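You operate a simulated robot arm through the tools that you are given. There is no shell and no other tool. Be economical: measure what you need, move in short steps, check, and stop when the job is done.

You are at the controls of a simulated two-armed robot. One attempt, no reset.

TASK
On the top of the teal bench, fold the blue cloth in half and then in half again.

The check looks at the end state, three seconds after you hand in, the way a careful person would. Anything else that was tipped, shoved, dropped, spilled or broken makes it a failure. Flat cloth is picked up by pressing the open fingertips on it (5 to 10 N) and closing them slowly along it; thin cloth reads only 2 to 8 mm in the jaws.

THE ROBOT
Two 6-joint arms with two-finger parallel grippers on one trunk, on a base that drives. Base frame: it is fixed to the floor where the robot stands at the start and does not move with it; the origin is under the middle of the robot, x ahead of it, y to its left, z up; the surface under the hand at the start is at about z = 82. Lengths are in cm, angles in degrees, forces in N, time in s.
The left shoulder is at the start at [8, 21.6, 154.8], the right one opposite. With the tool pointing down near the work surface each hand reaches from about 10 to 70 cm from the robot's upright axis, wherever it stands, measured 20 degrees to its own side. Places, roughly: top of the teal bench [60, -50, 80]. Payload 3.43 kg a hand.
Tool frame (each hand has its own): the origin (TCP) lies between the finger pads and is the grasp point; the fingertips stand 3 cm ahead of it; z points along the fingers, y is the line along which they close. The gripper opens to 9.4 cm. The fingers are 2.8 cm wide and 1 cm thick; the gripper's body (5 by 9.6 cm) begins 5.5 cm behind the TCP.
Orientation is told as [roll, pitch, yaw] about the base's x, y, z axes, in that order, counted from this pose: with the fingers straight down and closing along the base's y, the tool's x points along the base's -x, its y along +y and its z along -z.

THE INTERFACE
- The arms move only by the tool step_arm. It takes "left_commands", "right_commands" or both (then of equal length, played together; a hand with none holds still); each is text: rows parted by semicolons, each of 6 numbers parted by spaces: the shift along the tool's x, y, z in m, then the turn, a rotation vector about the tool's x, y, z in degrees. In form: x y z rx ry rz; .... A call has 1 to 10 rows; each row is the pose to reach, as a shift and turn from the pose commanded when the call began, along the tool's axes at that moment. "left_hand" and "right_hand" are, for a hand that has rows, the gripper command, from -1 (shut) to 1 (fully open), values between in proportion, set as the call begins (left out, the last holds). Rows are played at 5 a second. More than 5 cm and 8.6 degrees between two rows, or a gripper value outside its range, and nothing of the call is played. Where a pose cannot be reached the arm comes as near as it can. A force on the tool above 40 N (or 10 N above the force at the start of the call, whichever is more), or a blocked arm, ends the call early, and 0.2 s more pass. The fingers move at their own pace (about 7.2 cm/s each) and stop on an object; they squeeze with about 39 N. The grip force told is the motor's: it shows also when the fingers shut on nothing. Time passes only in rows, and 0.2 s behind the last, so rows that repeat a pose let the fingers close. It gives the time, the measured TCP pose, the force on the tool (base axes), the opening and the grip force at its end, in the units of the frame above (readings bear some noise), with the torque about the TCP (base axes, N m) and any sound that the robot's microphone picked up.
- Cameras (640 x 400 px; columns grow to the right, rows downward): "scene" is now at [8.83, 2.17, 168.74]; the picture's right is [0.37, -0.93, 0.00], its down [-0.84, -0.34, -0.42] and it looks along [0.39, 0.16, -0.91] (base axes); focal length 295 px, centre (320, 200). "left" rides on the left gripper at [7.6, -1.4, -10.3] in its tool frame; the picture's right is [0.18, 0.98, 0.00], its down [-0.75, 0.14, -0.64] and it looks along [-0.63, 0.12, 0.77] (tool axes); focal length 243 px, centre (320, 200). "right" rides on the right gripper at [7.6, 1.4, -10.2] in its tool frame; the picture's right is [-0.18, 0.98, 0.00], its down [-0.75, -0.14, -0.64] and it looks along [-0.63, -0.12, 0.77] (tool axes); focal length 243 px, centre (320, 200). There is no depth. A picture from a camera that has moved, and an enlarged one, comes with that camera's place and axes in the base frame and with its lens.
- snapshot(camera): a new picture of that camera. The clock stands still meanwhile.
- move_column(by): slides the trunk up (or, below 0, down) by that many cm; the arms and the scene camera ride with it, the base frame stays. It gives what a move gives, with no picture.
- steer(legs): drives the robot by 1 to 6 legs, each [ahead, left, turn to the left] in cm, cm and degrees, along the robot's own axes; the way and the turn of a leg run together, so that a leg with both is an arc; at most 150 cm and 180 degrees a leg. The arms and the cameras ride along, it lands a little off, and it stops where it bumps. It gives what a move gives.
- aim_head(pan, tilt): turns the head with the scene camera to pan (to the left, within 86 degrees either way) and tilt (down, from -29 to 69), counted from straight ahead of the robot. It gives what a move gives.
- close_up(camera, box): a new picture of the part [left, top, right, bottom] of that camera's present view, enlarged. The clock stands still meanwhile.
- finish_job(): hands the job in; it is judged then, once.

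Go step by step. Nothing tells you exact positions but the pictures and the camera data: compare them with the known pose of the tool, close in by small moves and look again before you grip or let go. The budget is 120 turns and 100 pictures, counting those below and the enlarged ones. Unless the task says otherwise, let go and move clear before handing in, and close with one line.

The tools are called after "Request:" as name(argument=value, ...) on one line, values as JSON. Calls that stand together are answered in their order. step_arm: Moves the arms, as the interface text tells. Its arguments: {"type":"object","properties":{"left_commands":{"type":"string"},"left_hand":{"type":"number"},"right_commands":{"type":"string"},"right_hand":{"type":"number"}},"required":[]} The other tools are called the same way: move_column (by) slides the trunk up or down; steer (legs) drives the base; aim_head (pan, tilt) turns the head that bears the scene camera; snapshot (camera) takes a picture; close_up (camera, box) takes an enlarged picture of a part of a camera's view; finish_job () hands the job in.

At the start:

```text
clock: 0.0
left_tcp_pos: [52.27, 37.17, 100.97]
left_orientation: [0.0, 0.0, 0.0]
left_force: [-0.3, 0.2, 0.5]
left_moment: [0.0, -0.03, 0.02]
left_grip_width: 9.39
left_grasp_force: 0.1
right_tcp_pos: [51.12, -10.91, 95.82]
right_orientation: [0.1, 0.0, 0.0]
right_force: [-0.2, 0.2, -0.2]
right_moment: [0.0, -0.03, 0.02]
right_grip_width: 9.4
right_grasp_force: 0.0
trunk travel left (down, up): [-77.8, 6.2]
robot x, y, heading: [-0.08, -0.09, 0.2]
head pan, tilt: [22.0, 65.0]
```

scene: 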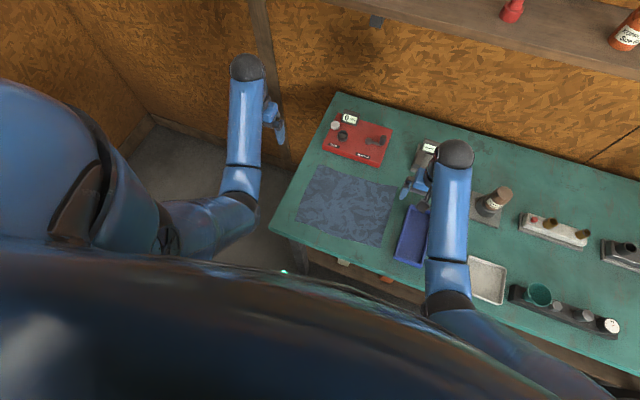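
right: 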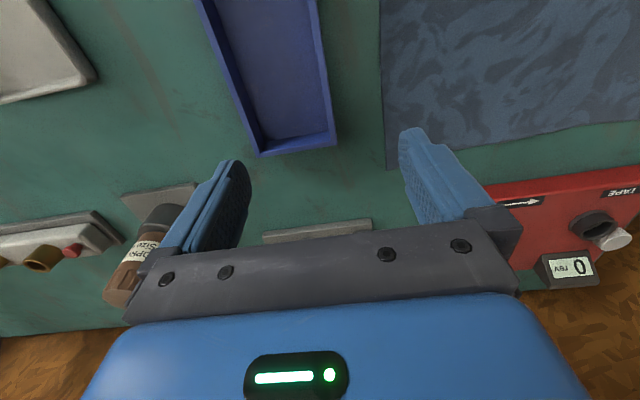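
left: 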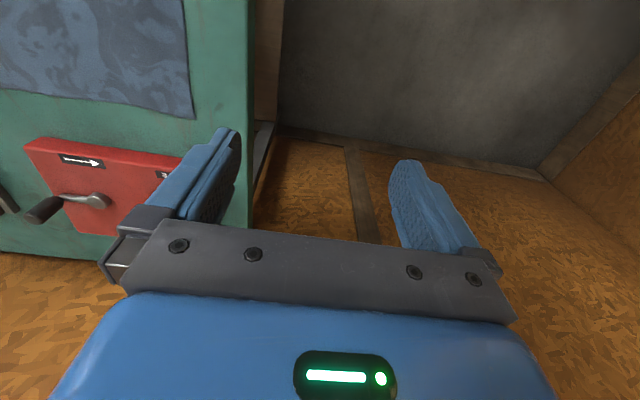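

The blue cloth lies roughly between (36, 21), (58, 23), (61, -4.5) and (39, -6), about 22 by 27 cm and turned about -6°. I'll bring both hands over the near-edge corners, still high, and look.

Request:
step_arm(left_commands="0.03 -0.035 0.01 0 0 0;0.06 -0.07 0.02 0 0 0;0.09 -0.105 0.03 0 0 0;0.12 -0.14 0.04 0 0 0;0.14 -0.175 0.05 0 0 0;0.14 -0.175 0.05 0 0 -6", right_commands="0.02 0.01 0 0 0 0;0.04 0.02 0 0 0 0;0.06 0.03 0 0 0 0;0.08 0.04 0 0 0 0;0.11 0.055 0 0 0 0;0.11 0.055 0 0 0 0")

Request:
snapshot(camera="left")

Request:
snapshot(camera="right")

Request:
snapshot(camera="scene")

```text
clock: 1.4
left_tcp_pos: [38.22, 19.83, 95.85]
left_orientation: [0.0, 0.0, 6.1]
left_force: [0.5, -0.5, -0.5]
left_moment: [0.02, 0.0, -0.03]
left_grip_width: 9.4
left_grasp_force: 0.1
right_tcp_pos: [40.2, -5.18, 95.69]
right_orientation: [0.1, 0.1, 0.0]
right_force: [0.4, 0.3, 0.4]
right_moment: [0.02, 0.0, 0.02]
right_grip_width: 9.39
right_grasp_force: 0.0
trunk travel left (down, up): [-77.8, 6.2]
robot x, y, heading: [-0.07, -0.18, 0.2]
head pan, tilt: [22.0, 65.0]
```

```text
96 pictures are left
camera left: at [31.02, 17.65, 106.08], right [-0.29, 0.96, 0.0], down [0.73, 0.22, 0.64], along [0.61, 0.18, -0.77], focal length 243 px, centre (320, 200)
```

left: 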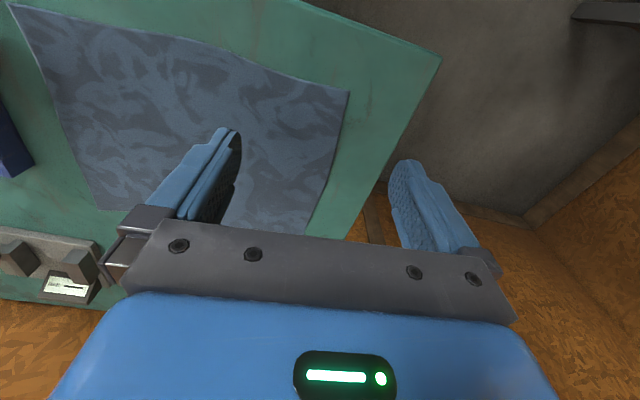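

```text
95 pictures are left
camera right: at [32.59, -3.8, 105.94], right [0.18, 0.98, 0.0], down [0.75, -0.14, 0.64], along [0.63, -0.12, -0.77], focal length 243 px, centre (320, 200)
```

right: 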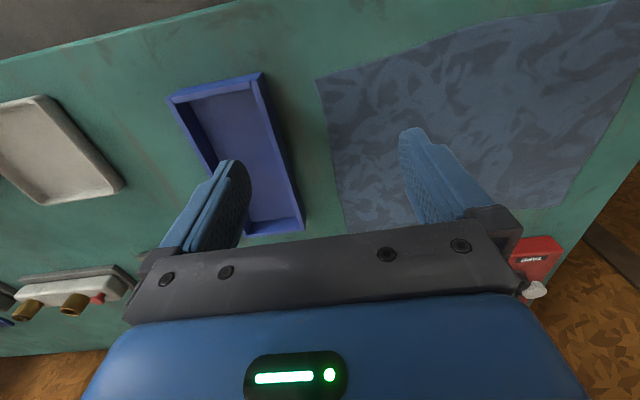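

```text
94 pictures are left
camera scene: at [8.9, 2.19, 168.74], right [0.37, -0.93, 0.0], down [-0.84, -0.34, -0.42], along [0.39, 0.16, -0.91], focal length 295 px, centre (320, 200)
```

scene: 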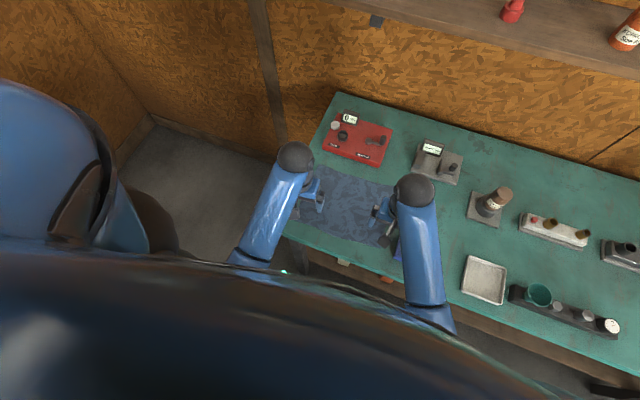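

Cloth near corners come out at about (36.5, 21.8) and (38.6, -5.6) and the hands are in line with them. I'll narrow the grippers to about 3 cm, centre them just inside the corners and come lower.

Request:
step_arm(left_commands="0 -0.006 0 0 0 0;0 -0.006 0.03 0 0 0;0 -0.006 0.06 0 0 0;0 -0.006 0.07 0 0 0", right_commands="0.003 0.024 0 0 0 0;0.003 0.024 0.03 0 0 -5;0.003 0.024 0.06 0 0 -5;0.003 0.024 0.07 0 0 -5", left_hand=-0.36, right_hand=-0.36)

Request:
snapshot(camera="left")

Request:
snapshot(camera="right")

```text
clock: 2.4
left_tcp_pos: [38.31, 19.18, 88.77]
left_orientation: [-0.1, 0.0, 6.0]
left_force: [-0.2, 0.7, 0.6]
left_moment: [0.02, -0.01, -0.01]
left_grip_width: 3.01
left_grasp_force: 0.0
right_tcp_pos: [39.68, -2.94, 88.65]
right_orientation: [0.0, 0.0, 5.0]
right_force: [1.6, 0.9, -0.9]
right_moment: [-0.01, -0.01, 0.02]
right_grip_width: 3.0
right_grasp_force: 0.0
trunk travel left (down, up): [-77.8, 6.2]
robot x, y, heading: [0.15, 0.17, -0.0]
head pan, tilt: [22.0, 65.0]
```

```text
93 pictures are left
camera left: at [31.06, 17.06, 99.08], right [-0.29, 0.96, 0.0], down [0.73, 0.22, 0.64], along [0.62, 0.18, -0.77], focal length 243 px, centre (320, 200)
```

left: 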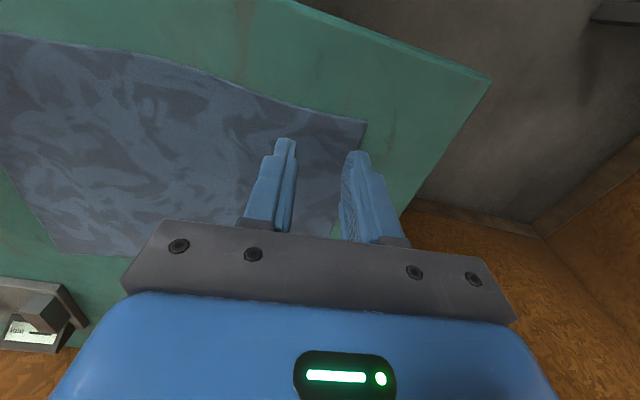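

```text
92 pictures are left
camera right: at [32.07, -2.21, 98.96], right [0.1, 1.0, 0.0], down [0.76, -0.07, 0.64], along [0.64, -0.06, -0.77], focal length 243 px, centre (320, 200)
```

right: 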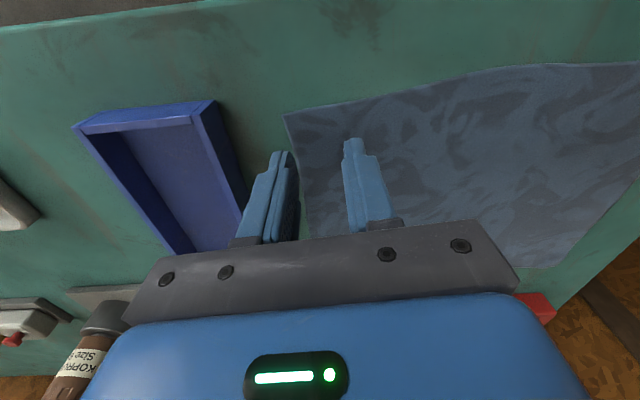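

Both grippers sit just inside the corners. I'll lower toward contact.

Request:
step_arm(left_commands="-0.004 0.003 0.01 0 0 0;-0.004 0.003 0.02 0 0 0;-0.004 0.003 0.03 0 0 0", right_commands="-0.002 0 0.01 0 0 0;-0.002 0 0.02 0 0 0;-0.002 0 0.03 0 0 0")

```text
clock: 3.2
left_tcp_pos: [38.7, 19.33, 85.99]
left_orientation: [0.0, 0.0, 6.0]
left_force: [0.1, -0.1, 1.0]
left_moment: [-0.01, 0.01, -0.01]
left_grip_width: 3.01
left_grasp_force: 0.0
right_tcp_pos: [40.04, -2.8, 85.67]
right_orientation: [0.1, 0.0, 5.0]
right_force: [0.1, -0.3, -0.3]
right_moment: [0.0, 0.02, 0.0]
right_grip_width: 3.01
right_grasp_force: 0.1
trunk travel left (down, up): [-77.8, 6.2]
robot x, y, heading: [0.14, 0.12, -0.1]
head pan, tilt: [22.0, 65.0]
```

Request:
step_arm(left_commands="0 0 0.003 0 0 0;0 0 0.006 0 0 0;0 0 0.008 0 0 0", right_commands="0 0 0.003 0 0 0;0 0 0.006 0 0 0;0 0 0.008 0 0 0")

```text
clock: 4.0
left_tcp_pos: [38.61, 19.38, 85.19]
left_orientation: [0.0, -0.1, 6.0]
left_force: [0.5, 0.7, 2.1]
left_moment: [0.02, 0.03, -0.02]
left_grip_width: 3.0
left_grasp_force: 0.1
right_tcp_pos: [40.05, -2.65, 85.17]
right_orientation: [0.0, 0.0, 5.0]
right_force: [1.7, -0.8, 6.7]
right_moment: [-0.07, -0.02, 0.0]
right_grip_width: 3.0
right_grasp_force: 0.0
trunk travel left (down, up): [-77.8, 6.2]
robot x, y, heading: [-0.32, 0.0, -0.0]
head pan, tilt: [22.0, 65.0]
```

The right hand touches with 6.7 N and the left just begins to, so the surface is at about z = 82.1. I'll press the left a bit more.

Request:
step_arm(left_commands="0 0 0.002 0 0 0;0 0 0.002 0 0 0", right_commands="0 0 0.0 0 0 0;0 0 0.0 0 0 0")

```text
clock: 4.6
left_tcp_pos: [38.58, 19.44, 85.17]
left_orientation: [0.0, -0.3, 6.1]
left_force: [-0.2, 1.4, 25.9]
left_moment: [0.15, 0.21, -0.02]
left_grip_width: 3.0
left_grasp_force: 0.0
right_tcp_pos: [39.85, -2.84, 85.09]
right_orientation: [0.1, -0.1, 5.1]
right_force: [0.1, -0.7, 4.6]
right_moment: [-0.02, 0.04, 0.01]
right_grip_width: 3.02
right_grasp_force: 0.0
trunk travel left (down, up): [-77.8, 6.2]
robot x, y, heading: [-0.01, 0.16, 0.1]
head pan, tilt: [22.0, 65.0]
```

Left jumped to 26 N, so I'll back off about 1.4 mm there and then close slowly.

Request:
step_arm(left_commands="0 0 -0.0014 0 0 0;0 0 -0.0014 0 0 0", right_commands="0 0 0.0002 0 0 0;0 0 0.0002 0 0 0")

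```text
clock: 5.2
left_tcp_pos: [38.65, 19.4, 84.99]
left_orientation: [0.0, -0.2, 5.9]
left_force: [3.4, -0.6, 18.7]
left_moment: [0.1, 0.02, -0.04]
left_grip_width: 2.98
left_grasp_force: 0.0
right_tcp_pos: [39.87, -2.87, 85.04]
right_orientation: [0.1, -0.3, 5.0]
right_force: [-2.4, 1.3, 11.9]
right_moment: [-0.05, 0.14, -0.05]
right_grip_width: 2.99
right_grasp_force: 0.1
trunk travel left (down, up): [-77.8, 6.2]
robot x, y, heading: [-0.11, 0.15, 0.2]
head pan, tilt: [22.0, 65.0]
```

Request:
step_arm(left_commands="0 0 -0.0008 0 0 0;0 0 -0.0008 0 0 0", right_commands="0 0 -0.0002 0 0 0;0 0 -0.0002 0 0 0", left_hand=-0.45, right_hand=-0.45)

```text
clock: 5.8
left_tcp_pos: [38.44, 19.31, 85.12]
left_orientation: [0.1, 0.1, 6.0]
left_force: [1.9, -1.3, 10.3]
left_moment: [-0.02, 0.01, 0.03]
left_grip_width: 2.56
left_grasp_force: 0.1
right_tcp_pos: [39.93, -3.0, 85.1]
right_orientation: [0.0, -0.1, 5.0]
right_force: [-1.5, 2.8, 15.9]
right_moment: [-0.05, 0.13, -0.06]
right_grip_width: 2.58
right_grasp_force: 0.0
trunk travel left (down, up): [-77.8, 6.2]
robot x, y, heading: [0.03, -0.01, 0.0]
head pan, tilt: [22.0, 65.0]
```

Request:
step_arm(left_commands="0 0 -0.0002 0 0 0", right_commands="0 0 -0.0006 0 0 0", left_hand=-0.55, right_hand=-0.55)

Request:
step_arm(left_commands="0 0 0 0 0 0", right_commands="0 0 0 0 0 0", left_hand=-0.65, right_hand=-0.65)

Request:
snapshot(camera="left")

Request:
snapshot(camera="right")

```text
clock: 6.2
left_tcp_pos: [38.5, 19.43, 85.11]
left_orientation: [0.0, 0.0, 6.1]
left_force: [-3.0, -1.3, 10.4]
left_moment: [-0.01, 0.12, 0.02]
left_grip_width: 2.2
left_grasp_force: 0.8
right_tcp_pos: [39.98, -2.93, 85.16]
right_orientation: [0.1, -0.1, 5.0]
right_force: [1.2, 1.3, 9.9]
right_moment: [-0.01, 0.02, -0.01]
right_grip_width: 2.09
right_grasp_force: 0.0
trunk travel left (down, up): [-77.8, 6.2]
robot x, y, heading: [0.08, 0.23, -0.1]
head pan, tilt: [22.0, 65.0]
```

```text
clock: 6.6
left_tcp_pos: [38.62, 19.33, 85.09]
left_orientation: [0.1, 0.1, 6.0]
left_force: [-0.6, -0.7, 5.6]
left_moment: [0.03, 0.01, -0.06]
left_grip_width: 1.62
left_grasp_force: 0.0
right_tcp_pos: [39.97, -2.83, 85.17]
right_orientation: [0.0, 0.0, 5.0]
right_force: [-0.2, 0.4, 11.3]
right_moment: [-0.03, 0.07, -0.01]
right_grip_width: 1.66
right_grasp_force: 0.5
trunk travel left (down, up): [-77.8, 6.2]
robot x, y, heading: [0.17, -0.29, 0.0]
head pan, tilt: [22.0, 65.0]
```

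```text
91 pictures are left
camera left: at [31.36, 17.28, 95.36], right [-0.29, 0.96, 0.0], down [0.73, 0.22, 0.64], along [0.62, 0.18, -0.77], focal length 243 px, centre (320, 200)
```

left: 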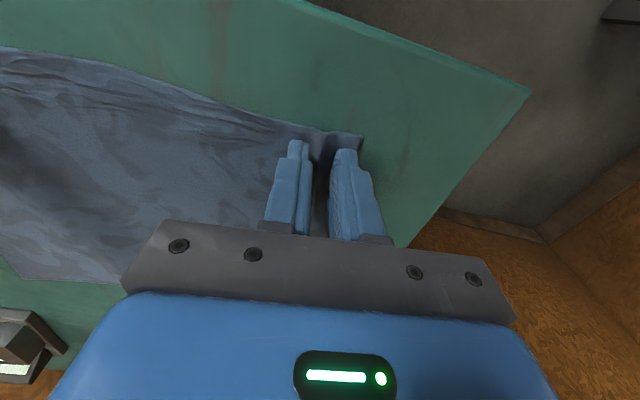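

```text
90 pictures are left
camera right: at [32.26, -2.21, 95.46], right [0.1, 1.0, 0.0], down [0.76, -0.07, 0.64], along [0.64, -0.06, -0.77], focal length 243 px, centre (320, 200)
```

right: 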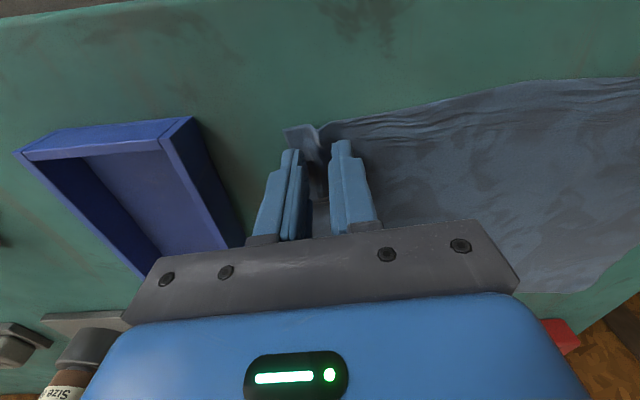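

The cloth is buckling up nicely between both pairs of fingers, so I'll keep closing.

Request:
step_arm(left_commands="0 0 0 0 0 0", right_commands="0 0 0 0 0 0", left_hand=-0.77, right_hand=-0.77)

Request:
step_arm(left_commands="0 0 0 0 0 0", right_commands="0 0 0 0 0 0", left_hand=-0.88, right_hand=-0.88)

Request:
step_arm(left_commands="0 0 0 0 0 0;0 0 0 0 0 0", right_commands="0 0 0 0 0 0;0 0 0 0 0 0", left_hand=-1, right_hand=-1)

Request:
snapshot(camera="left")

Request:
snapshot(camera="right")

```text
clock: 7.0
left_tcp_pos: [38.67, 19.39, 85.03]
left_orientation: [0.0, -0.1, 5.9]
left_force: [-0.6, -2.5, 4.6]
left_moment: [-0.04, 0.05, -0.01]
left_grip_width: 1.17
left_grasp_force: 0.6
right_tcp_pos: [39.95, -2.99, 85.14]
right_orientation: [0.0, -0.2, 5.0]
right_force: [-0.8, 2.5, 9.2]
right_moment: [0.03, 0.09, -0.05]
right_grip_width: 1.17
right_grasp_force: 1.0
trunk travel left (down, up): [-77.8, 6.2]
robot x, y, heading: [-0.06, -0.09, 0.2]
head pan, tilt: [22.0, 65.0]
```

```text
clock: 7.4
left_tcp_pos: [38.72, 19.35, 85.1]
left_orientation: [0.0, 0.0, 6.1]
left_force: [-0.3, -6.2, 5.4]
left_moment: [-0.21, -0.01, -0.02]
left_grip_width: 0.59
left_grasp_force: 4.6
right_tcp_pos: [39.95, -2.89, 85.12]
right_orientation: [0.0, 0.0, 5.0]
right_force: [1.1, 4.3, 7.5]
right_moment: [0.11, 0.05, -0.04]
right_grip_width: 0.6
right_grasp_force: 4.7
trunk travel left (down, up): [-77.8, 6.2]
robot x, y, heading: [-0.0, -0.01, -0.0]
head pan, tilt: [22.0, 65.0]
```

```text
clock: 8.0
left_tcp_pos: [38.6, 19.32, 85.11]
left_orientation: [-0.1, -0.1, 6.0]
left_force: [-0.1, -12.2, 6.4]
left_moment: [-0.41, 0.03, 0.01]
left_grip_width: 0.21
left_grasp_force: 36.2
right_tcp_pos: [40.01, -2.84, 85.16]
right_orientation: [0.2, 0.0, 4.9]
right_force: [-0.1, 10.2, 6.5]
right_moment: [0.31, 0.13, 0.02]
right_grip_width: 0.17
right_grasp_force: 37.0
trunk travel left (down, up): [-77.8, 6.2]
robot x, y, heading: [0.06, 0.1, -0.0]
head pan, tilt: [22.0, 65.0]
```

```text
89 pictures are left
camera left: at [31.42, 17.24, 95.39], right [-0.29, 0.96, 0.0], down [0.73, 0.22, 0.64], along [0.62, 0.18, -0.77], focal length 243 px, centre (320, 200)
```

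left: 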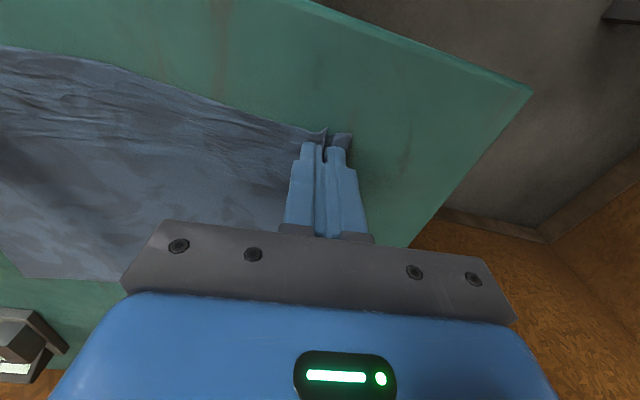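

```text
88 pictures are left
camera right: at [32.31, -2.19, 95.47], right [0.1, 1.0, 0.0], down [0.76, -0.08, 0.64], along [0.64, -0.06, -0.77], focal length 243 px, centre (320, 200)
```

right: 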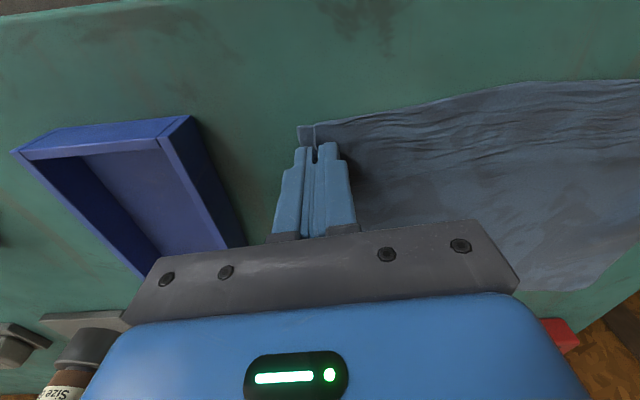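

Both hands hold the cloth (about 2 mm). Before folding I'll measure the far corners in an enlarged scene view.

Request:
close_up(camera="scene", box=[260, 120, 460, 270])

```text
2.67 times, centred on (360, 195) of scene
camera zoom: at [8.68, 2.12, 168.75], right [0.37, -0.93, 0.0], down [-0.84, -0.34, -0.42], along [0.39, 0.16, -0.91], focal length 787 px, centre (213, 213)
```

zoom: 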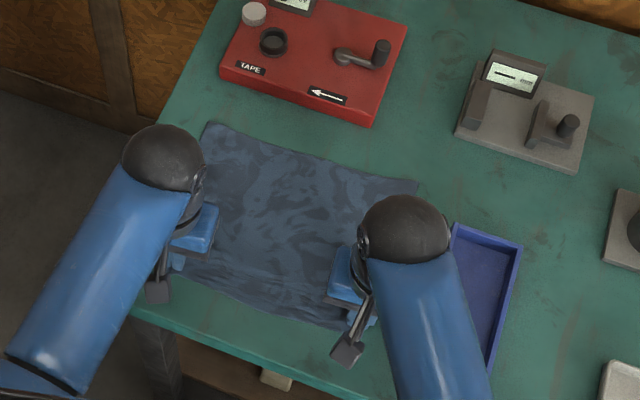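

A near-to-far fold would leave the gripped corners curled the wrong way because the hands can't tilt forward over the red box. Folding far-to-near allows a natural tilt, so I'll let go, spreading the cloth back, and go to the far corners.

Request:
step_arm(left_commands="0 0 0 0 0 0;0 0 0 0 0 0;0 0 0 0 0 0", right_commands="0 0 0 0 0 0;0 0 0 0 0 0;0 0 0 0 0 0", left_hand=-0.34, right_hand=-0.34)

Request:
step_arm(left_commands="0 0 -0.01 0 0 0;0 0 -0.04 0 0 0;0 0 -0.07 0 0 0;-0.04 0 -0.08 0 0 0;-0.08 0 -0.08 0 0 0;-0.12 0 -0.08 0 0 0;-0.16 0 -0.08 0 0 0;-0.19 0 -0.08 0 0 0;-0.19 0 -0.08 0 0 0", right_commands="0 0 -0.01 0 0 0;0 0 -0.04 0 0 0;0 0 -0.07 0 0 0;-0.04 0 -0.08 0 0 0;-0.08 0 -0.08 0 0 0;-0.12 0 -0.08 0 0 0;-0.16 0 -0.08 0 0 0;-0.19 0 -0.08 0 0 0;-0.19 0 -0.08 0 0 0")

Request:
snapshot(camera="left")

Request:
snapshot(camera="right")

Request:
close_up(camera="scene", box=[260, 120, 460, 270])

```text
clock: 8.8
left_tcp_pos: [38.61, 19.27, 85.13]
left_orientation: [0.0, 0.0, 6.0]
left_force: [-0.2, 0.9, 3.0]
left_moment: [0.02, 0.04, 0.02]
left_grip_width: 3.03
left_grasp_force: 0.0
right_tcp_pos: [39.96, -2.96, 85.19]
right_orientation: [0.1, -0.1, 5.0]
right_force: [-0.2, -2.2, 10.3]
right_moment: [-0.06, 0.02, 0.01]
right_grip_width: 2.88
right_grasp_force: 0.0
trunk travel left (down, up): [-77.8, 6.2]
robot x, y, heading: [-0.4, 0.14, -0.1]
head pan, tilt: [22.0, 65.0]
```

```text
clock: 10.8
left_tcp_pos: [57.34, 21.48, 92.87]
left_orientation: [0.0, 0.0, 6.0]
left_force: [0.1, -0.2, 0.1]
left_moment: [-0.02, -0.02, 0.0]
left_grip_width: 3.11
left_grasp_force: 0.0
right_tcp_pos: [58.85, -1.36, 92.9]
right_orientation: [0.1, 0.1, 5.0]
right_force: [0.3, -0.4, -0.1]
right_moment: [0.01, 0.0, 0.03]
right_grip_width: 3.1
right_grasp_force: 0.0
trunk travel left (down, up): [-77.8, 6.2]
robot x, y, heading: [-0.11, -0.02, 0.2]
head pan, tilt: [22.0, 65.0]
```

```text
86 pictures are left
camera left: at [50.02, 19.44, 103.1], right [-0.29, 0.96, 0.0], down [0.73, 0.22, 0.64], along [0.62, 0.18, -0.77], focal length 243 px, centre (320, 200)
```

left: 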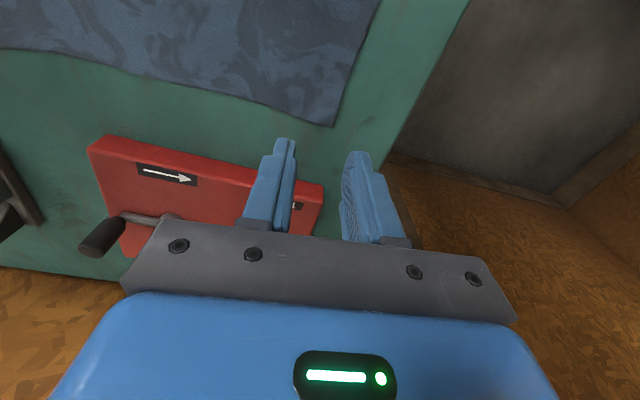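

```text
85 pictures are left
camera right: at [51.11, -0.58, 103.31], right [0.1, 1.0, 0.0], down [0.76, -0.08, 0.64], along [0.64, -0.06, -0.77], focal length 243 px, centre (320, 200)
```

right: 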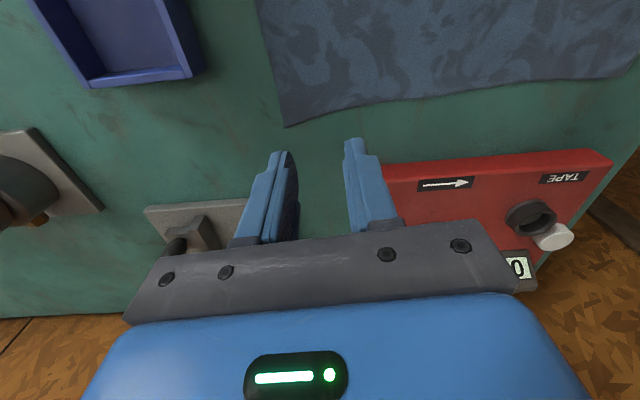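

```text
2.67 times, centred on (360, 195) of scene
camera zoom: at [8.71, 2.16, 168.75], right [0.37, -0.93, 0.0], down [-0.84, -0.34, -0.42], along [0.39, 0.16, -0.91], focal length 787 px, centre (213, 213)
```

zoom: 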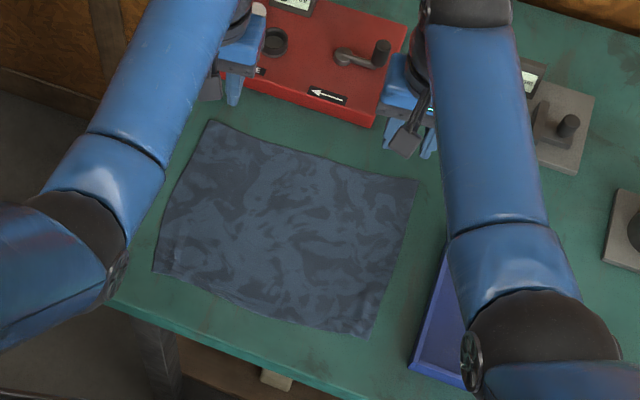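

The cloth sprang back flat; far corners are at (58.3, 22.9) and (59.9, -4.5), near ones at about (36.7, 21.5) and (38.5, -5). I'll go down at the far corners with a shallow bite.

Request:
step_arm(left_commands="-0.006 -0.013 0.02 0 0 0;-0.006 -0.013 0.05 0 0 0;-0.006 -0.013 0.069 0 0 0;-0.006 -0.013 0.072 0 0 0", right_commands="-0.005 -0.006 0.02 0 0 0;-0.005 -0.006 0.05 0 0 0;-0.005 -0.006 0.069 0 0 0;-0.005 -0.006 0.072 0 0 0", left_hand=-0.43, right_hand=-0.43)

Request:
snapshot(camera="left")

Request:
snapshot(camera="right")

```text
clock: 11.8
left_tcp_pos: [58.32, 20.36, 85.96]
left_orientation: [0.1, 0.0, 6.0]
left_force: [0.7, 0.2, -0.1]
left_moment: [0.01, -0.03, 0.01]
left_grip_width: 2.65
left_grasp_force: 0.1
right_tcp_pos: [59.59, -1.65, 85.84]
right_orientation: [0.0, 0.0, 5.0]
right_force: [-0.3, -1.1, 0.1]
right_moment: [0.05, 0.0, 0.02]
right_grip_width: 2.69
right_grasp_force: 0.0
trunk travel left (down, up): [-77.8, 6.2]
robot x, y, heading: [0.28, 0.09, 0.2]
head pan, tilt: [22.0, 65.0]
```

```text
83 pictures are left
camera left: at [51.1, 18.19, 96.18], right [-0.29, 0.96, 0.0], down [0.73, 0.22, 0.64], along [0.62, 0.18, -0.77], focal length 243 px, centre (320, 200)
```

left: 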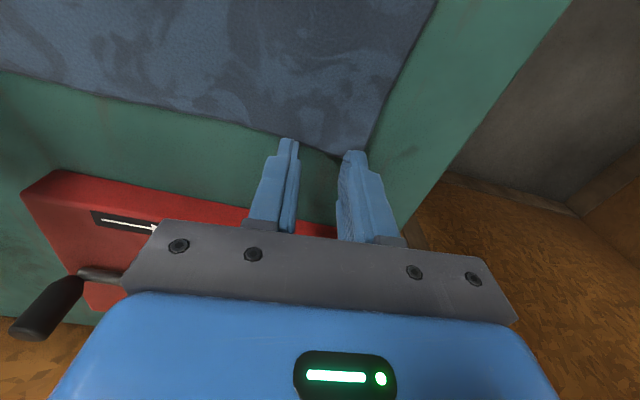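

```text
82 pictures are left
camera right: at [51.95, -1.0, 96.18], right [0.1, 1.0, 0.0], down [0.76, -0.08, 0.64], along [0.64, -0.06, -0.77], focal length 243 px, centre (320, 200)
```

right: 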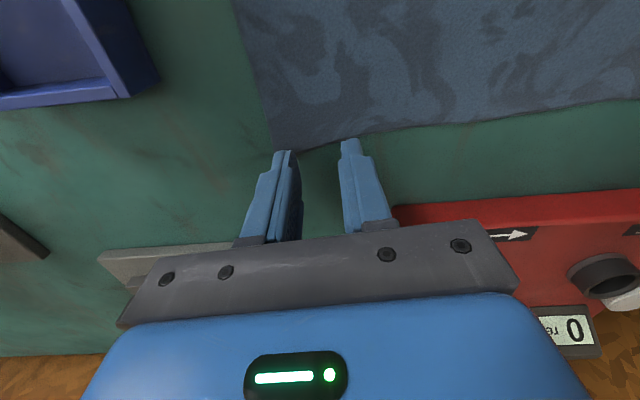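

Left fingers are centred right on the edge and right ones slightly beyond. I'll shift them 4 and 7 mm inward and touch down.

Request:
step_arm(left_commands="0.004 0 0 0 0 0;0.004 0 0.004 0 0 0;0.004 0 0.007 0 0 0;0.004 0 0.0075 0 0 0;0.004 0 0.0075 0 0 0", right_commands="0.007 -0.004 0 0 0 0;0.007 -0.004 0.004 0 0 0;0.007 -0.004 0.006 0 0 0;0.007 -0.004 0.007 0 0 0;0.007 -0.004 0.007 0 0 0")

```text
clock: 13.0
left_tcp_pos: [57.96, 20.16, 85.16]
left_orientation: [0.0, -0.1, 6.0]
left_force: [0.8, -0.3, 0.0]
left_moment: [0.02, 0.04, 0.01]
left_grip_width: 2.7
left_grasp_force: 0.2
right_tcp_pos: [58.94, -2.3, 85.18]
right_orientation: [0.1, 0.0, 5.0]
right_force: [-0.3, -0.4, -0.7]
right_moment: [0.01, -0.02, 0.0]
right_grip_width: 2.67
right_grasp_force: 0.1
trunk travel left (down, up): [-77.8, 6.2]
robot x, y, heading: [-0.22, 0.23, -0.2]
head pan, tilt: [22.0, 65.0]
```

Request:
step_arm(left_commands="0 0 0.0007 0 0 0;0 0 0.0012 0 0 0", right_commands="0 0 0.0007 0 0 0;0 0 0.0012 0 0 0")

```text
clock: 13.6
left_tcp_pos: [58.03, 20.07, 85.14]
left_orientation: [0.0, -0.1, 6.0]
left_force: [0.6, -1.2, 4.5]
left_moment: [-0.02, 0.06, 0.03]
left_grip_width: 2.68
left_grasp_force: 0.1
right_tcp_pos: [58.81, -2.33, 85.18]
right_orientation: [0.1, -0.1, 5.0]
right_force: [1.2, -0.2, 4.2]
right_moment: [0.01, -0.01, 0.03]
right_grip_width: 2.68
right_grasp_force: 0.1
trunk travel left (down, up): [-77.8, 6.2]
robot x, y, heading: [-0.54, -0.19, -0.0]
head pan, tilt: [22.0, 65.0]
```

Both are in light contact, so I'll press a hair more and close slowly, drifting the hands slightly inward to avoid stretching.

Request:
step_arm(left_commands="0 0 0.0004 0 0 0;0 0 0.0004 0 0 0", right_commands="0 0 0.0005 0 0 0;0 0 0.0005 0 0 0", left_hand=-0.55, right_hand=-0.55)

Request:
step_arm(left_commands="0 -0.002 0 0 0 0", right_commands="0 0.002 0 0 0 0", left_hand=-0.66, right_hand=-0.66)

Request:
step_arm(left_commands="0 -0.002 0 0 0 0", right_commands="0 0.002 0 0 0 0", left_hand=-0.77, right_hand=-0.77)

Request:
step_arm(left_commands="0 -0.002 0 0 0 0", right_commands="0 0.002 0 0 0 0", left_hand=-0.88, right_hand=-0.88)

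Request:
step_arm(left_commands="0 -0.002 0 0 0 0;0 -0.002 0 0 0 0", right_commands="0 0.002 0 0 0 0;0 0.002 0 0 0 0", left_hand=-1, right_hand=-1)

Request:
snapshot(camera="left")

Request:
snapshot(camera="right")

```text
clock: 14.2
left_tcp_pos: [57.84, 20.12, 85.21]
left_orientation: [0.0, 0.0, 6.1]
left_force: [1.2, -0.8, 8.1]
left_moment: [0.02, 0.03, 0.01]
left_grip_width: 2.12
left_grasp_force: 0.2
right_tcp_pos: [58.73, -2.18, 85.05]
right_orientation: [0.1, -0.1, 5.0]
right_force: [0.9, 0.8, 6.7]
right_moment: [0.0, 0.02, 0.0]
right_grip_width: 2.14
right_grasp_force: 0.2
trunk travel left (down, up): [-77.8, 6.2]
robot x, y, heading: [-0.15, -0.3, -0.2]
head pan, tilt: [22.0, 65.0]
```

```text
clock: 14.6
left_tcp_pos: [57.86, 19.97, 85.13]
left_orientation: [-0.1, -0.2, 6.0]
left_force: [-0.4, 1.1, 13.8]
left_moment: [0.09, 0.05, -0.02]
left_grip_width: 1.54
left_grasp_force: 0.0
right_tcp_pos: [58.73, -2.03, 85.07]
right_orientation: [-0.1, -0.1, 5.1]
right_force: [1.3, -0.8, 5.5]
right_moment: [-0.02, 0.02, 0.01]
right_grip_width: 1.57
right_grasp_force: 0.0
trunk travel left (down, up): [-77.8, 6.2]
robot x, y, heading: [0.09, -0.0, 0.2]
head pan, tilt: [22.0, 65.0]
```

```text
clock: 15.0
left_tcp_pos: [57.95, 19.71, 85.2]
left_orientation: [0.0, 0.0, 6.0]
left_force: [0.6, 3.0, 11.5]
left_moment: [0.05, 0.07, -0.04]
left_grip_width: 1.11
left_grasp_force: 0.1
right_tcp_pos: [58.67, -1.86, 85.15]
right_orientation: [0.0, -0.2, 4.9]
right_force: [-0.6, -1.8, 7.2]
right_moment: [-0.05, 0.06, 0.0]
right_grip_width: 1.16
right_grasp_force: 0.2
trunk travel left (down, up): [-77.8, 6.2]
robot x, y, heading: [-0.31, 0.1, 0.1]
head pan, tilt: [22.0, 65.0]
```

```text
clock: 15.4
left_tcp_pos: [57.93, 19.64, 85.16]
left_orientation: [0.0, -0.2, 6.0]
left_force: [-1.6, 1.2, 12.2]
left_moment: [0.05, 0.16, -0.03]
left_grip_width: 0.61
left_grasp_force: 0.7
right_tcp_pos: [58.6, -1.58, 85.14]
right_orientation: [0.0, -0.2, 5.0]
right_force: [-0.5, -0.4, 4.6]
right_moment: [-0.01, 0.01, -0.01]
right_grip_width: 0.62
right_grasp_force: 0.7
trunk travel left (down, up): [-77.8, 6.2]
robot x, y, heading: [0.07, 0.07, -0.1]
head pan, tilt: [22.0, 65.0]
```

```text
clock: 16.0
left_tcp_pos: [57.85, 19.47, 85.08]
left_orientation: [0.0, 0.0, 6.0]
left_force: [0.7, 1.6, 6.9]
left_moment: [0.0, 0.01, -0.01]
left_grip_width: 0.17
left_grasp_force: 36.7
right_tcp_pos: [58.67, -1.54, 85.24]
right_orientation: [-0.1, -0.2, 4.9]
right_force: [-0.3, -1.6, 8.1]
right_moment: [-0.01, 0.09, 0.02]
right_grip_width: 0.01
right_grasp_force: 32.9
trunk travel left (down, up): [-77.8, 6.2]
robot x, y, heading: [-0.18, 0.08, 0.0]
head pan, tilt: [22.0, 65.0]
```

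```text
81 pictures are left
camera left: at [50.63, 17.29, 95.36], right [-0.29, 0.96, 0.0], down [0.73, 0.22, 0.64], along [0.62, 0.18, -0.77], focal length 243 px, centre (320, 200)
```

left: 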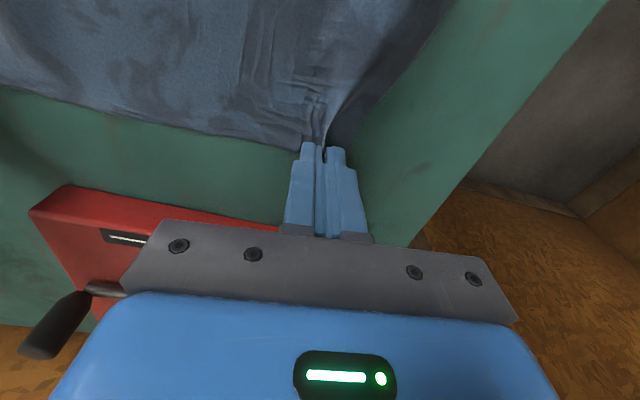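

```text
80 pictures are left
camera right: at [50.97, -0.81, 95.46], right [0.1, 1.0, 0.0], down [0.76, -0.08, 0.64], along [0.64, -0.06, -0.77], focal length 243 px, centre (320, 200)
```

right: 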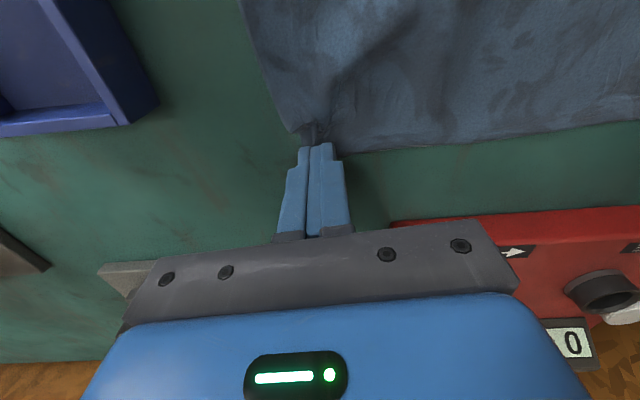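

The left hand holds the cloth (1.7 mm) but the right shut on nothing. I'll reopen the right, check the cloth, and retry with a deeper bite.

Request:
step_arm(right_commands="0 0 0 0 0 0;0 0 0 0 0 0;0 0 -0.01 0 0 0;0.008 -0.006 -0.01 0 0 0;0.008 -0.006 -0.01 0 0 0", right_hand=-0.4)

Request:
snapshot(camera="right")

```text
clock: 17.2
left_tcp_pos: [57.89, 19.33, 85.14]
left_orientation: [0.1, 0.0, 6.0]
left_force: [-2.5, -0.7, 10.4]
left_moment: [-0.03, 0.1, 0.0]
left_grip_width: 0.17
left_grasp_force: 36.0
right_tcp_pos: [58.05, -2.32, 86.02]
right_orientation: [0.0, -0.1, 5.0]
right_force: [0.3, -1.0, 0.3]
right_moment: [0.0, -0.02, 0.02]
right_grip_width: 2.8
right_grasp_force: 0.1
trunk travel left (down, up): [-77.8, 6.2]
robot x, y, heading: [0.12, -0.0, 0.0]
head pan, tilt: [22.0, 65.0]
```

```text
79 pictures are left
camera right: at [50.3, -1.51, 96.43], right [0.1, 1.0, 0.0], down [0.76, -0.07, 0.64], along [0.64, -0.06, -0.77], focal length 243 px, centre (320, 200)
```

right: 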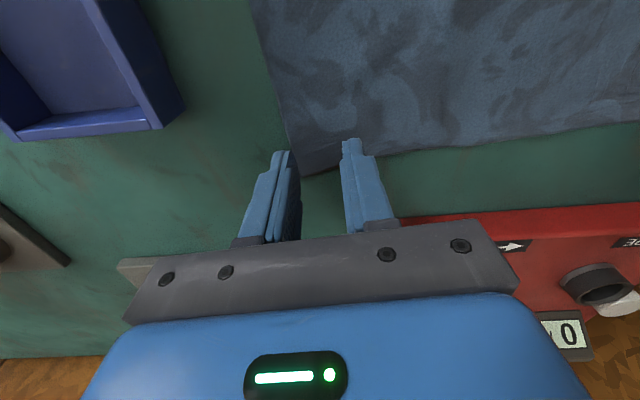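

Request:
step_arm(right_commands="-0.004 0.007 0 0 0 0;-0.004 0.007 0.006 0 0 0;-0.004 0.007 0.009 0 0 0;-0.004 0.007 0.010 0 0 0;-0.004 0.007 0.0102 0 0 0")

Request:
step_arm(right_commands="0 0 0 0 0 0", right_hand=-0.5)

```text
clock: 18.4
left_tcp_pos: [57.94, 19.38, 85.15]
left_orientation: [0.1, 0.0, 6.0]
left_force: [0.1, -0.7, 4.2]
left_moment: [0.0, 0.04, -0.04]
left_grip_width: 0.18
left_grasp_force: 36.3
right_tcp_pos: [58.47, -1.26, 85.05]
right_orientation: [-0.1, 0.0, 5.0]
right_force: [-1.1, 0.1, 7.5]
right_moment: [-0.08, 0.05, -0.01]
right_grip_width: 2.82
right_grasp_force: 0.1
trunk travel left (down, up): [-77.8, 6.2]
robot x, y, heading: [0.06, 0.21, -0.1]
head pan, tilt: [22.0, 65.0]
```

```text
clock: 18.8
left_tcp_pos: [57.95, 19.47, 85.16]
left_orientation: [0.1, -0.2, 6.1]
left_force: [0.4, -0.4, 5.2]
left_moment: [-0.02, 0.04, -0.01]
left_grip_width: 0.16
left_grasp_force: 36.5
right_tcp_pos: [58.45, -1.4, 85.07]
right_orientation: [-0.1, -0.2, 5.1]
right_force: [0.1, 0.5, 9.0]
right_moment: [-0.05, 0.04, 0.0]
right_grip_width: 2.3
right_grasp_force: 0.0
trunk travel left (down, up): [-77.8, 6.2]
robot x, y, heading: [0.04, -0.16, -0.2]
head pan, tilt: [22.0, 65.0]
```

Request:
step_arm(right_commands="0 0 0.0002 0 0 0", right_hand=-0.6)

Request:
step_arm(right_commands="0 0 0 0 0 0", right_hand=-0.7)

Request:
step_arm(right_commands="0 0 0 0 0 0", right_hand=-0.8)

Request:
snapshot(camera="right")

Request:
step_arm(right_commands="0 0 0 0 0 0", right_hand=-0.9)

Request:
step_arm(right_commands="0 0 0 0 0 0;0 0 0 0 0 0", right_hand=-1)

Request:
snapshot(camera="right")

```text
clock: 19.2
left_tcp_pos: [57.93, 19.41, 85.14]
left_orientation: [-0.1, -0.1, 6.0]
left_force: [-0.4, -0.1, 4.0]
left_moment: [-0.04, 0.01, 0.01]
left_grip_width: 0.16
left_grasp_force: 36.6
right_tcp_pos: [58.44, -1.38, 85.15]
right_orientation: [0.0, -0.2, 5.0]
right_force: [1.1, 0.2, 12.9]
right_moment: [-0.1, -0.01, 0.01]
right_grip_width: 1.82
right_grasp_force: 0.1
trunk travel left (down, up): [-77.8, 6.2]
robot x, y, heading: [-0.2, -0.02, 0.2]
head pan, tilt: [22.0, 65.0]
```

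```text
clock: 19.6
left_tcp_pos: [57.88, 19.46, 85.15]
left_orientation: [0.0, -0.1, 6.0]
left_force: [-0.4, 0.0, 2.6]
left_moment: [0.0, 0.01, -0.01]
left_grip_width: 0.18
left_grasp_force: 35.9
right_tcp_pos: [58.31, -1.41, 84.98]
right_orientation: [0.0, -0.1, 5.1]
right_force: [2.0, 0.1, 16.2]
right_moment: [-0.05, 0.01, 0.01]
right_grip_width: 1.38
right_grasp_force: 0.1
trunk travel left (down, up): [-77.8, 6.2]
robot x, y, heading: [0.16, 0.39, -0.1]
head pan, tilt: [22.0, 65.0]
```

```text
clock: 20.0
left_tcp_pos: [57.94, 19.38, 85.16]
left_orientation: [0.1, 0.0, 5.9]
left_force: [1.0, -0.8, 1.5]
left_moment: [-0.04, -0.01, 0.03]
left_grip_width: 0.18
left_grasp_force: 36.9
right_tcp_pos: [58.46, -1.53, 85.12]
right_orientation: [0.0, -0.2, 5.0]
right_force: [2.5, -0.3, 18.4]
right_moment: [-0.08, 0.01, -0.02]
right_grip_width: 1.04
right_grasp_force: 0.8
trunk travel left (down, up): [-77.8, 6.2]
robot x, y, heading: [0.32, -0.14, -0.3]
head pan, tilt: [22.0, 65.0]
```

```text
78 pictures are left
camera right: at [50.66, -0.68, 95.44], right [0.1, 1.0, 0.0], down [0.76, -0.08, 0.64], along [0.64, -0.06, -0.76], focal length 243 px, centre (320, 200)
```

right: 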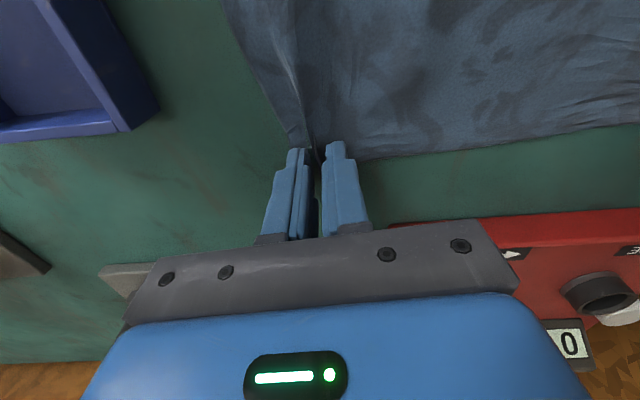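

```text
clock: 20.4
left_tcp_pos: [58.02, 19.24, 85.06]
left_orientation: [0.0, -0.1, 6.0]
left_force: [0.6, -0.5, 0.2]
left_moment: [-0.02, 0.01, 0.04]
left_grip_width: 0.15
left_grasp_force: 36.1
right_tcp_pos: [58.39, -1.38, 85.06]
right_orientation: [0.1, -0.1, 5.0]
right_force: [2.4, -0.2, 20.5]
right_moment: [-0.09, -0.01, 0.04]
right_grip_width: 0.42
right_grasp_force: 0.2
trunk travel left (down, up): [-77.8, 6.2]
robot x, y, heading: [-0.06, 0.03, -0.2]
head pan, tilt: [22.0, 65.0]
```

```text
clock: 21.0
left_tcp_pos: [57.9, 19.48, 85.16]
left_orientation: [0.0, 0.0, 6.0]
left_force: [-0.1, -0.8, -0.6]
left_moment: [-0.03, 0.01, 0.01]
left_grip_width: 0.19
left_grasp_force: 36.7
right_tcp_pos: [58.3, -1.46, 85.18]
right_orientation: [0.0, -0.2, 5.0]
right_force: [1.6, 1.1, 21.3]
right_moment: [-0.06, -0.01, 0.01]
right_grip_width: 0.17
right_grasp_force: 36.5
trunk travel left (down, up): [-77.8, 6.2]
robot x, y, heading: [0.05, 0.01, -0.2]
head pan, tilt: [22.0, 65.0]
```

```text
77 pictures are left
camera right: at [50.62, -0.67, 95.44], right [0.1, 1.0, 0.0], down [0.76, -0.08, 0.64], along [0.64, -0.06, -0.76], focal length 243 px, centre (320, 200)
```

right: 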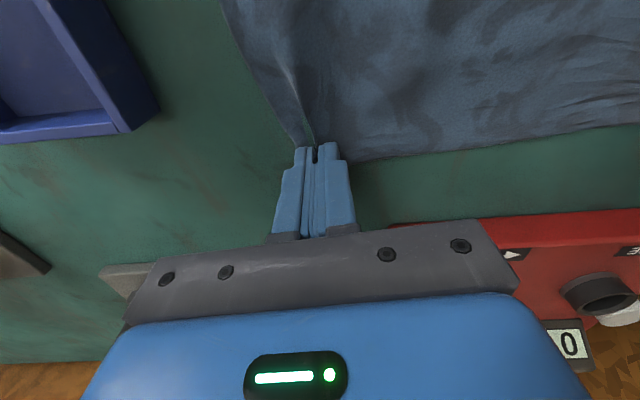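

Both hands now hold the far corners (1.7 mm each). I'll lift them along an arc toward the near edge, tilting the fingers forward as the cloth turns over.

Request:
step_arm(left_commands="0.003 0 -0.023 0 0 0;0.012 0 -0.045 0 0 0;0.027 0.001 -0.064 0 0 0;0.050 0.002 -0.078 0 -8 0;0.076 0.003 -0.086 0 -16 0;0.103 0.003 -0.087 0 -24 0;0.103 0.003 -0.087 0 -24 0", right_commands="0.003 0 -0.023 0 0 0;0.011 0 -0.045 0 0 0;0.024 0.001 -0.064 0 0 0;0.045 0.002 -0.078 0 -8 0;0.069 0.003 -0.086 0 -16 0;0.095 0.003 -0.087 0 -24 0;0.095 0.003 -0.087 0 -24 0")

Request:
snapshot(camera="left")

Request:
snapshot(camera="right")

Request:
close_up(camera="scene", box=[260, 120, 460, 270])

```text
clock: 22.6
left_tcp_pos: [47.83, 18.74, 93.92]
left_orientation: [0.1, -23.9, 6.0]
left_force: [0.5, -0.6, -0.3]
left_moment: [0.0, 0.03, -0.03]
left_grip_width: 0.17
left_grasp_force: 35.7
right_tcp_pos: [48.84, -1.73, 93.65]
right_orientation: [0.0, -24.0, 5.0]
right_force: [-0.1, -0.3, -0.2]
right_moment: [0.04, 0.03, 0.0]
right_grip_width: 0.17
right_grasp_force: 36.9
trunk travel left (down, up): [-77.8, 6.2]
robot x, y, heading: [0.19, 0.06, -0.1]
head pan, tilt: [22.0, 65.0]
```

```text
76 pictures are left
camera left: at [37.22, 16.33, 100.02], right [-0.27, 0.96, -0.07], down [0.41, 0.18, 0.89], along [0.87, 0.21, -0.44], focal length 243 px, centre (320, 200)
```

left: 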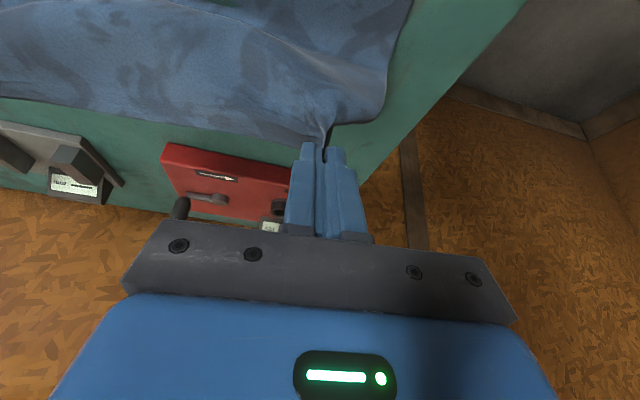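

```text
75 pictures are left
camera right: at [37.75, -1.34, 100.01], right [0.08, 0.99, 0.07], down [0.44, -0.1, 0.89], along [0.9, -0.04, -0.44], focal length 243 px, centre (320, 200)
```

right: 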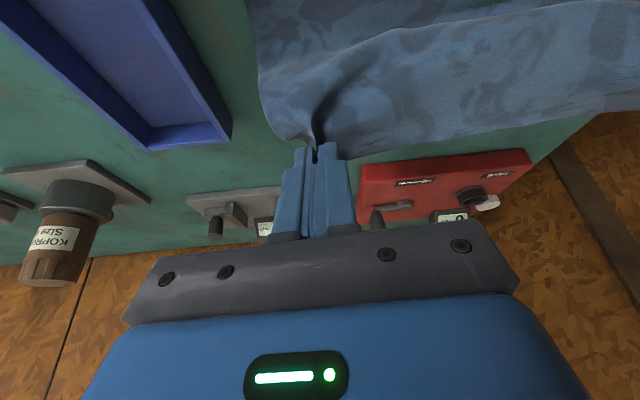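

```text
2.67 times, centred on (360, 195) of scene
camera zoom: at [9.02, 2.2, 168.73], right [0.37, -0.93, 0.0], down [-0.84, -0.34, -0.42], along [0.39, 0.16, -0.91], focal length 787 px, centre (213, 213)
```

zoom: 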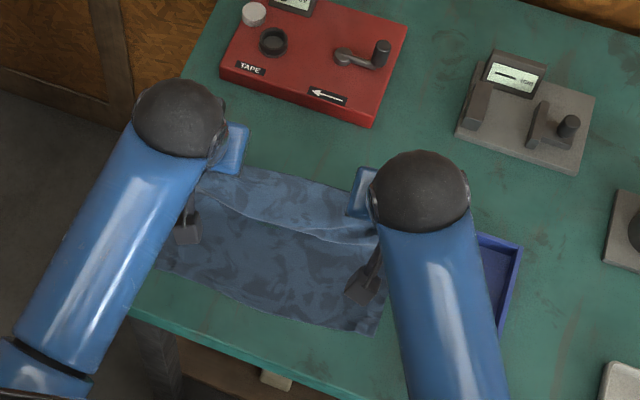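

The fold is forming evenly. I'll carry on down the second half of the arc, tilting to 50°, stopping just above the surface.

Request:
step_arm(left_commands="0.0272 0.001 -0.0071 0 -8 0;0.0545 0.002 -0.0082 0 -16 0;0.0807 0.003 -0.0032 0 -24 0;0.1021 0.004 0.0055 0 -26 0;0.1178 0.005 0.0187 0 -26 0;0.1254 0.005 0.0284 0 -26 0;0.1254 0.005 0.0284 0 -26 0", right_commands="0.0244 0.001 -0.0058 0 -8 0;0.0498 0.002 -0.0061 0 -16 0;0.0743 0.003 -0.0004 0 -24 0;0.0939 0.004 0.0092 0 -26 0;0.1087 0.004 0.0227 0 -26 0;0.1163 0.004 0.0325 0 -26 0;0.1163 0.004 0.0325 0 -26 0")

Request:
snapshot(camera="left")

Request:
snapshot(camera="right")

Request:
close_up(camera="scene", box=[260, 120, 460, 270])

```text
clock: 24.2
left_tcp_pos: [37.37, 17.95, 85.92]
left_orientation: [0.0, -50.1, 6.0]
left_force: [0.7, 0.6, -0.8]
left_moment: [-0.04, -0.01, -0.02]
left_grip_width: 0.16
left_grasp_force: 37.1
right_tcp_pos: [39.47, -2.23, 85.9]
right_orientation: [0.0, -50.0, 5.0]
right_force: [1.0, 0.6, -0.5]
right_moment: [0.04, 0.01, -0.01]
right_grip_width: 0.19
right_grasp_force: 36.6
trunk travel left (down, up): [-77.8, 6.2]
robot x, y, heading: [0.18, -0.03, -0.0]
head pan, tilt: [22.0, 65.0]
```

```text
73 pictures are left
camera left: at [25.07, 15.31, 86.7], right [-0.22, 0.97, -0.14], down [-0.02, 0.14, 0.99], along [0.98, 0.22, -0.01], focal length 243 px, centre (320, 200)
```

left: 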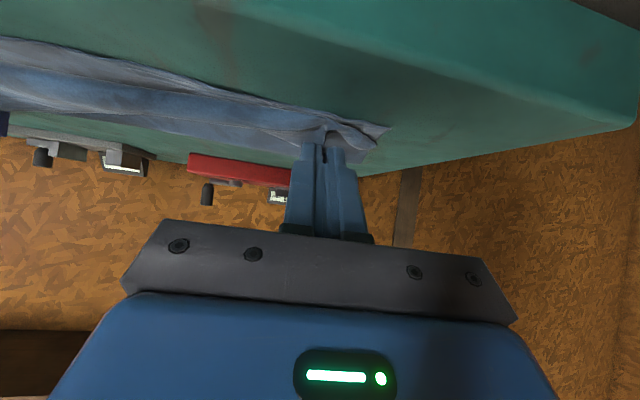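

```text
72 pictures are left
camera right: at [26.65, -2.02, 86.74], right [0.03, 0.99, 0.14], down [0.0, -0.14, 0.99], along [1.0, -0.03, -0.01], focal length 243 px, centre (320, 200)
```

right: 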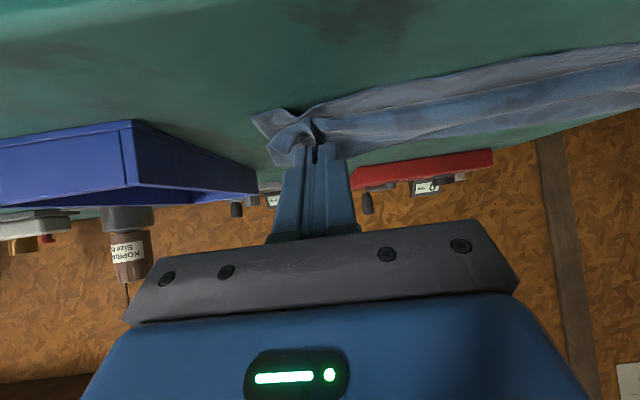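

```text
2.67 times, centred on (360, 195) of scene
camera zoom: at [8.83, 2.17, 168.74], right [0.37, -0.93, 0.0], down [-0.84, -0.34, -0.42], along [0.39, 0.16, -0.91], focal length 787 px, centre (213, 213)
```

zoom: 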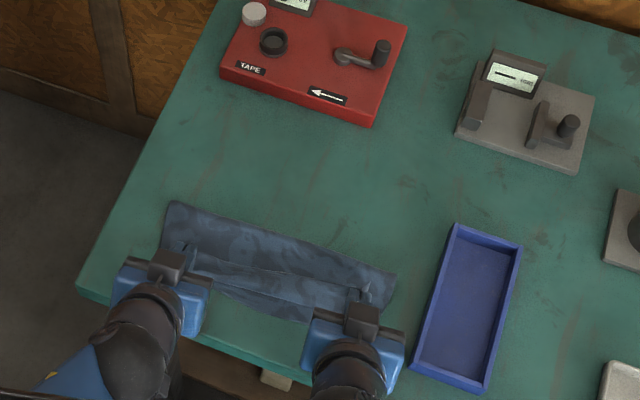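

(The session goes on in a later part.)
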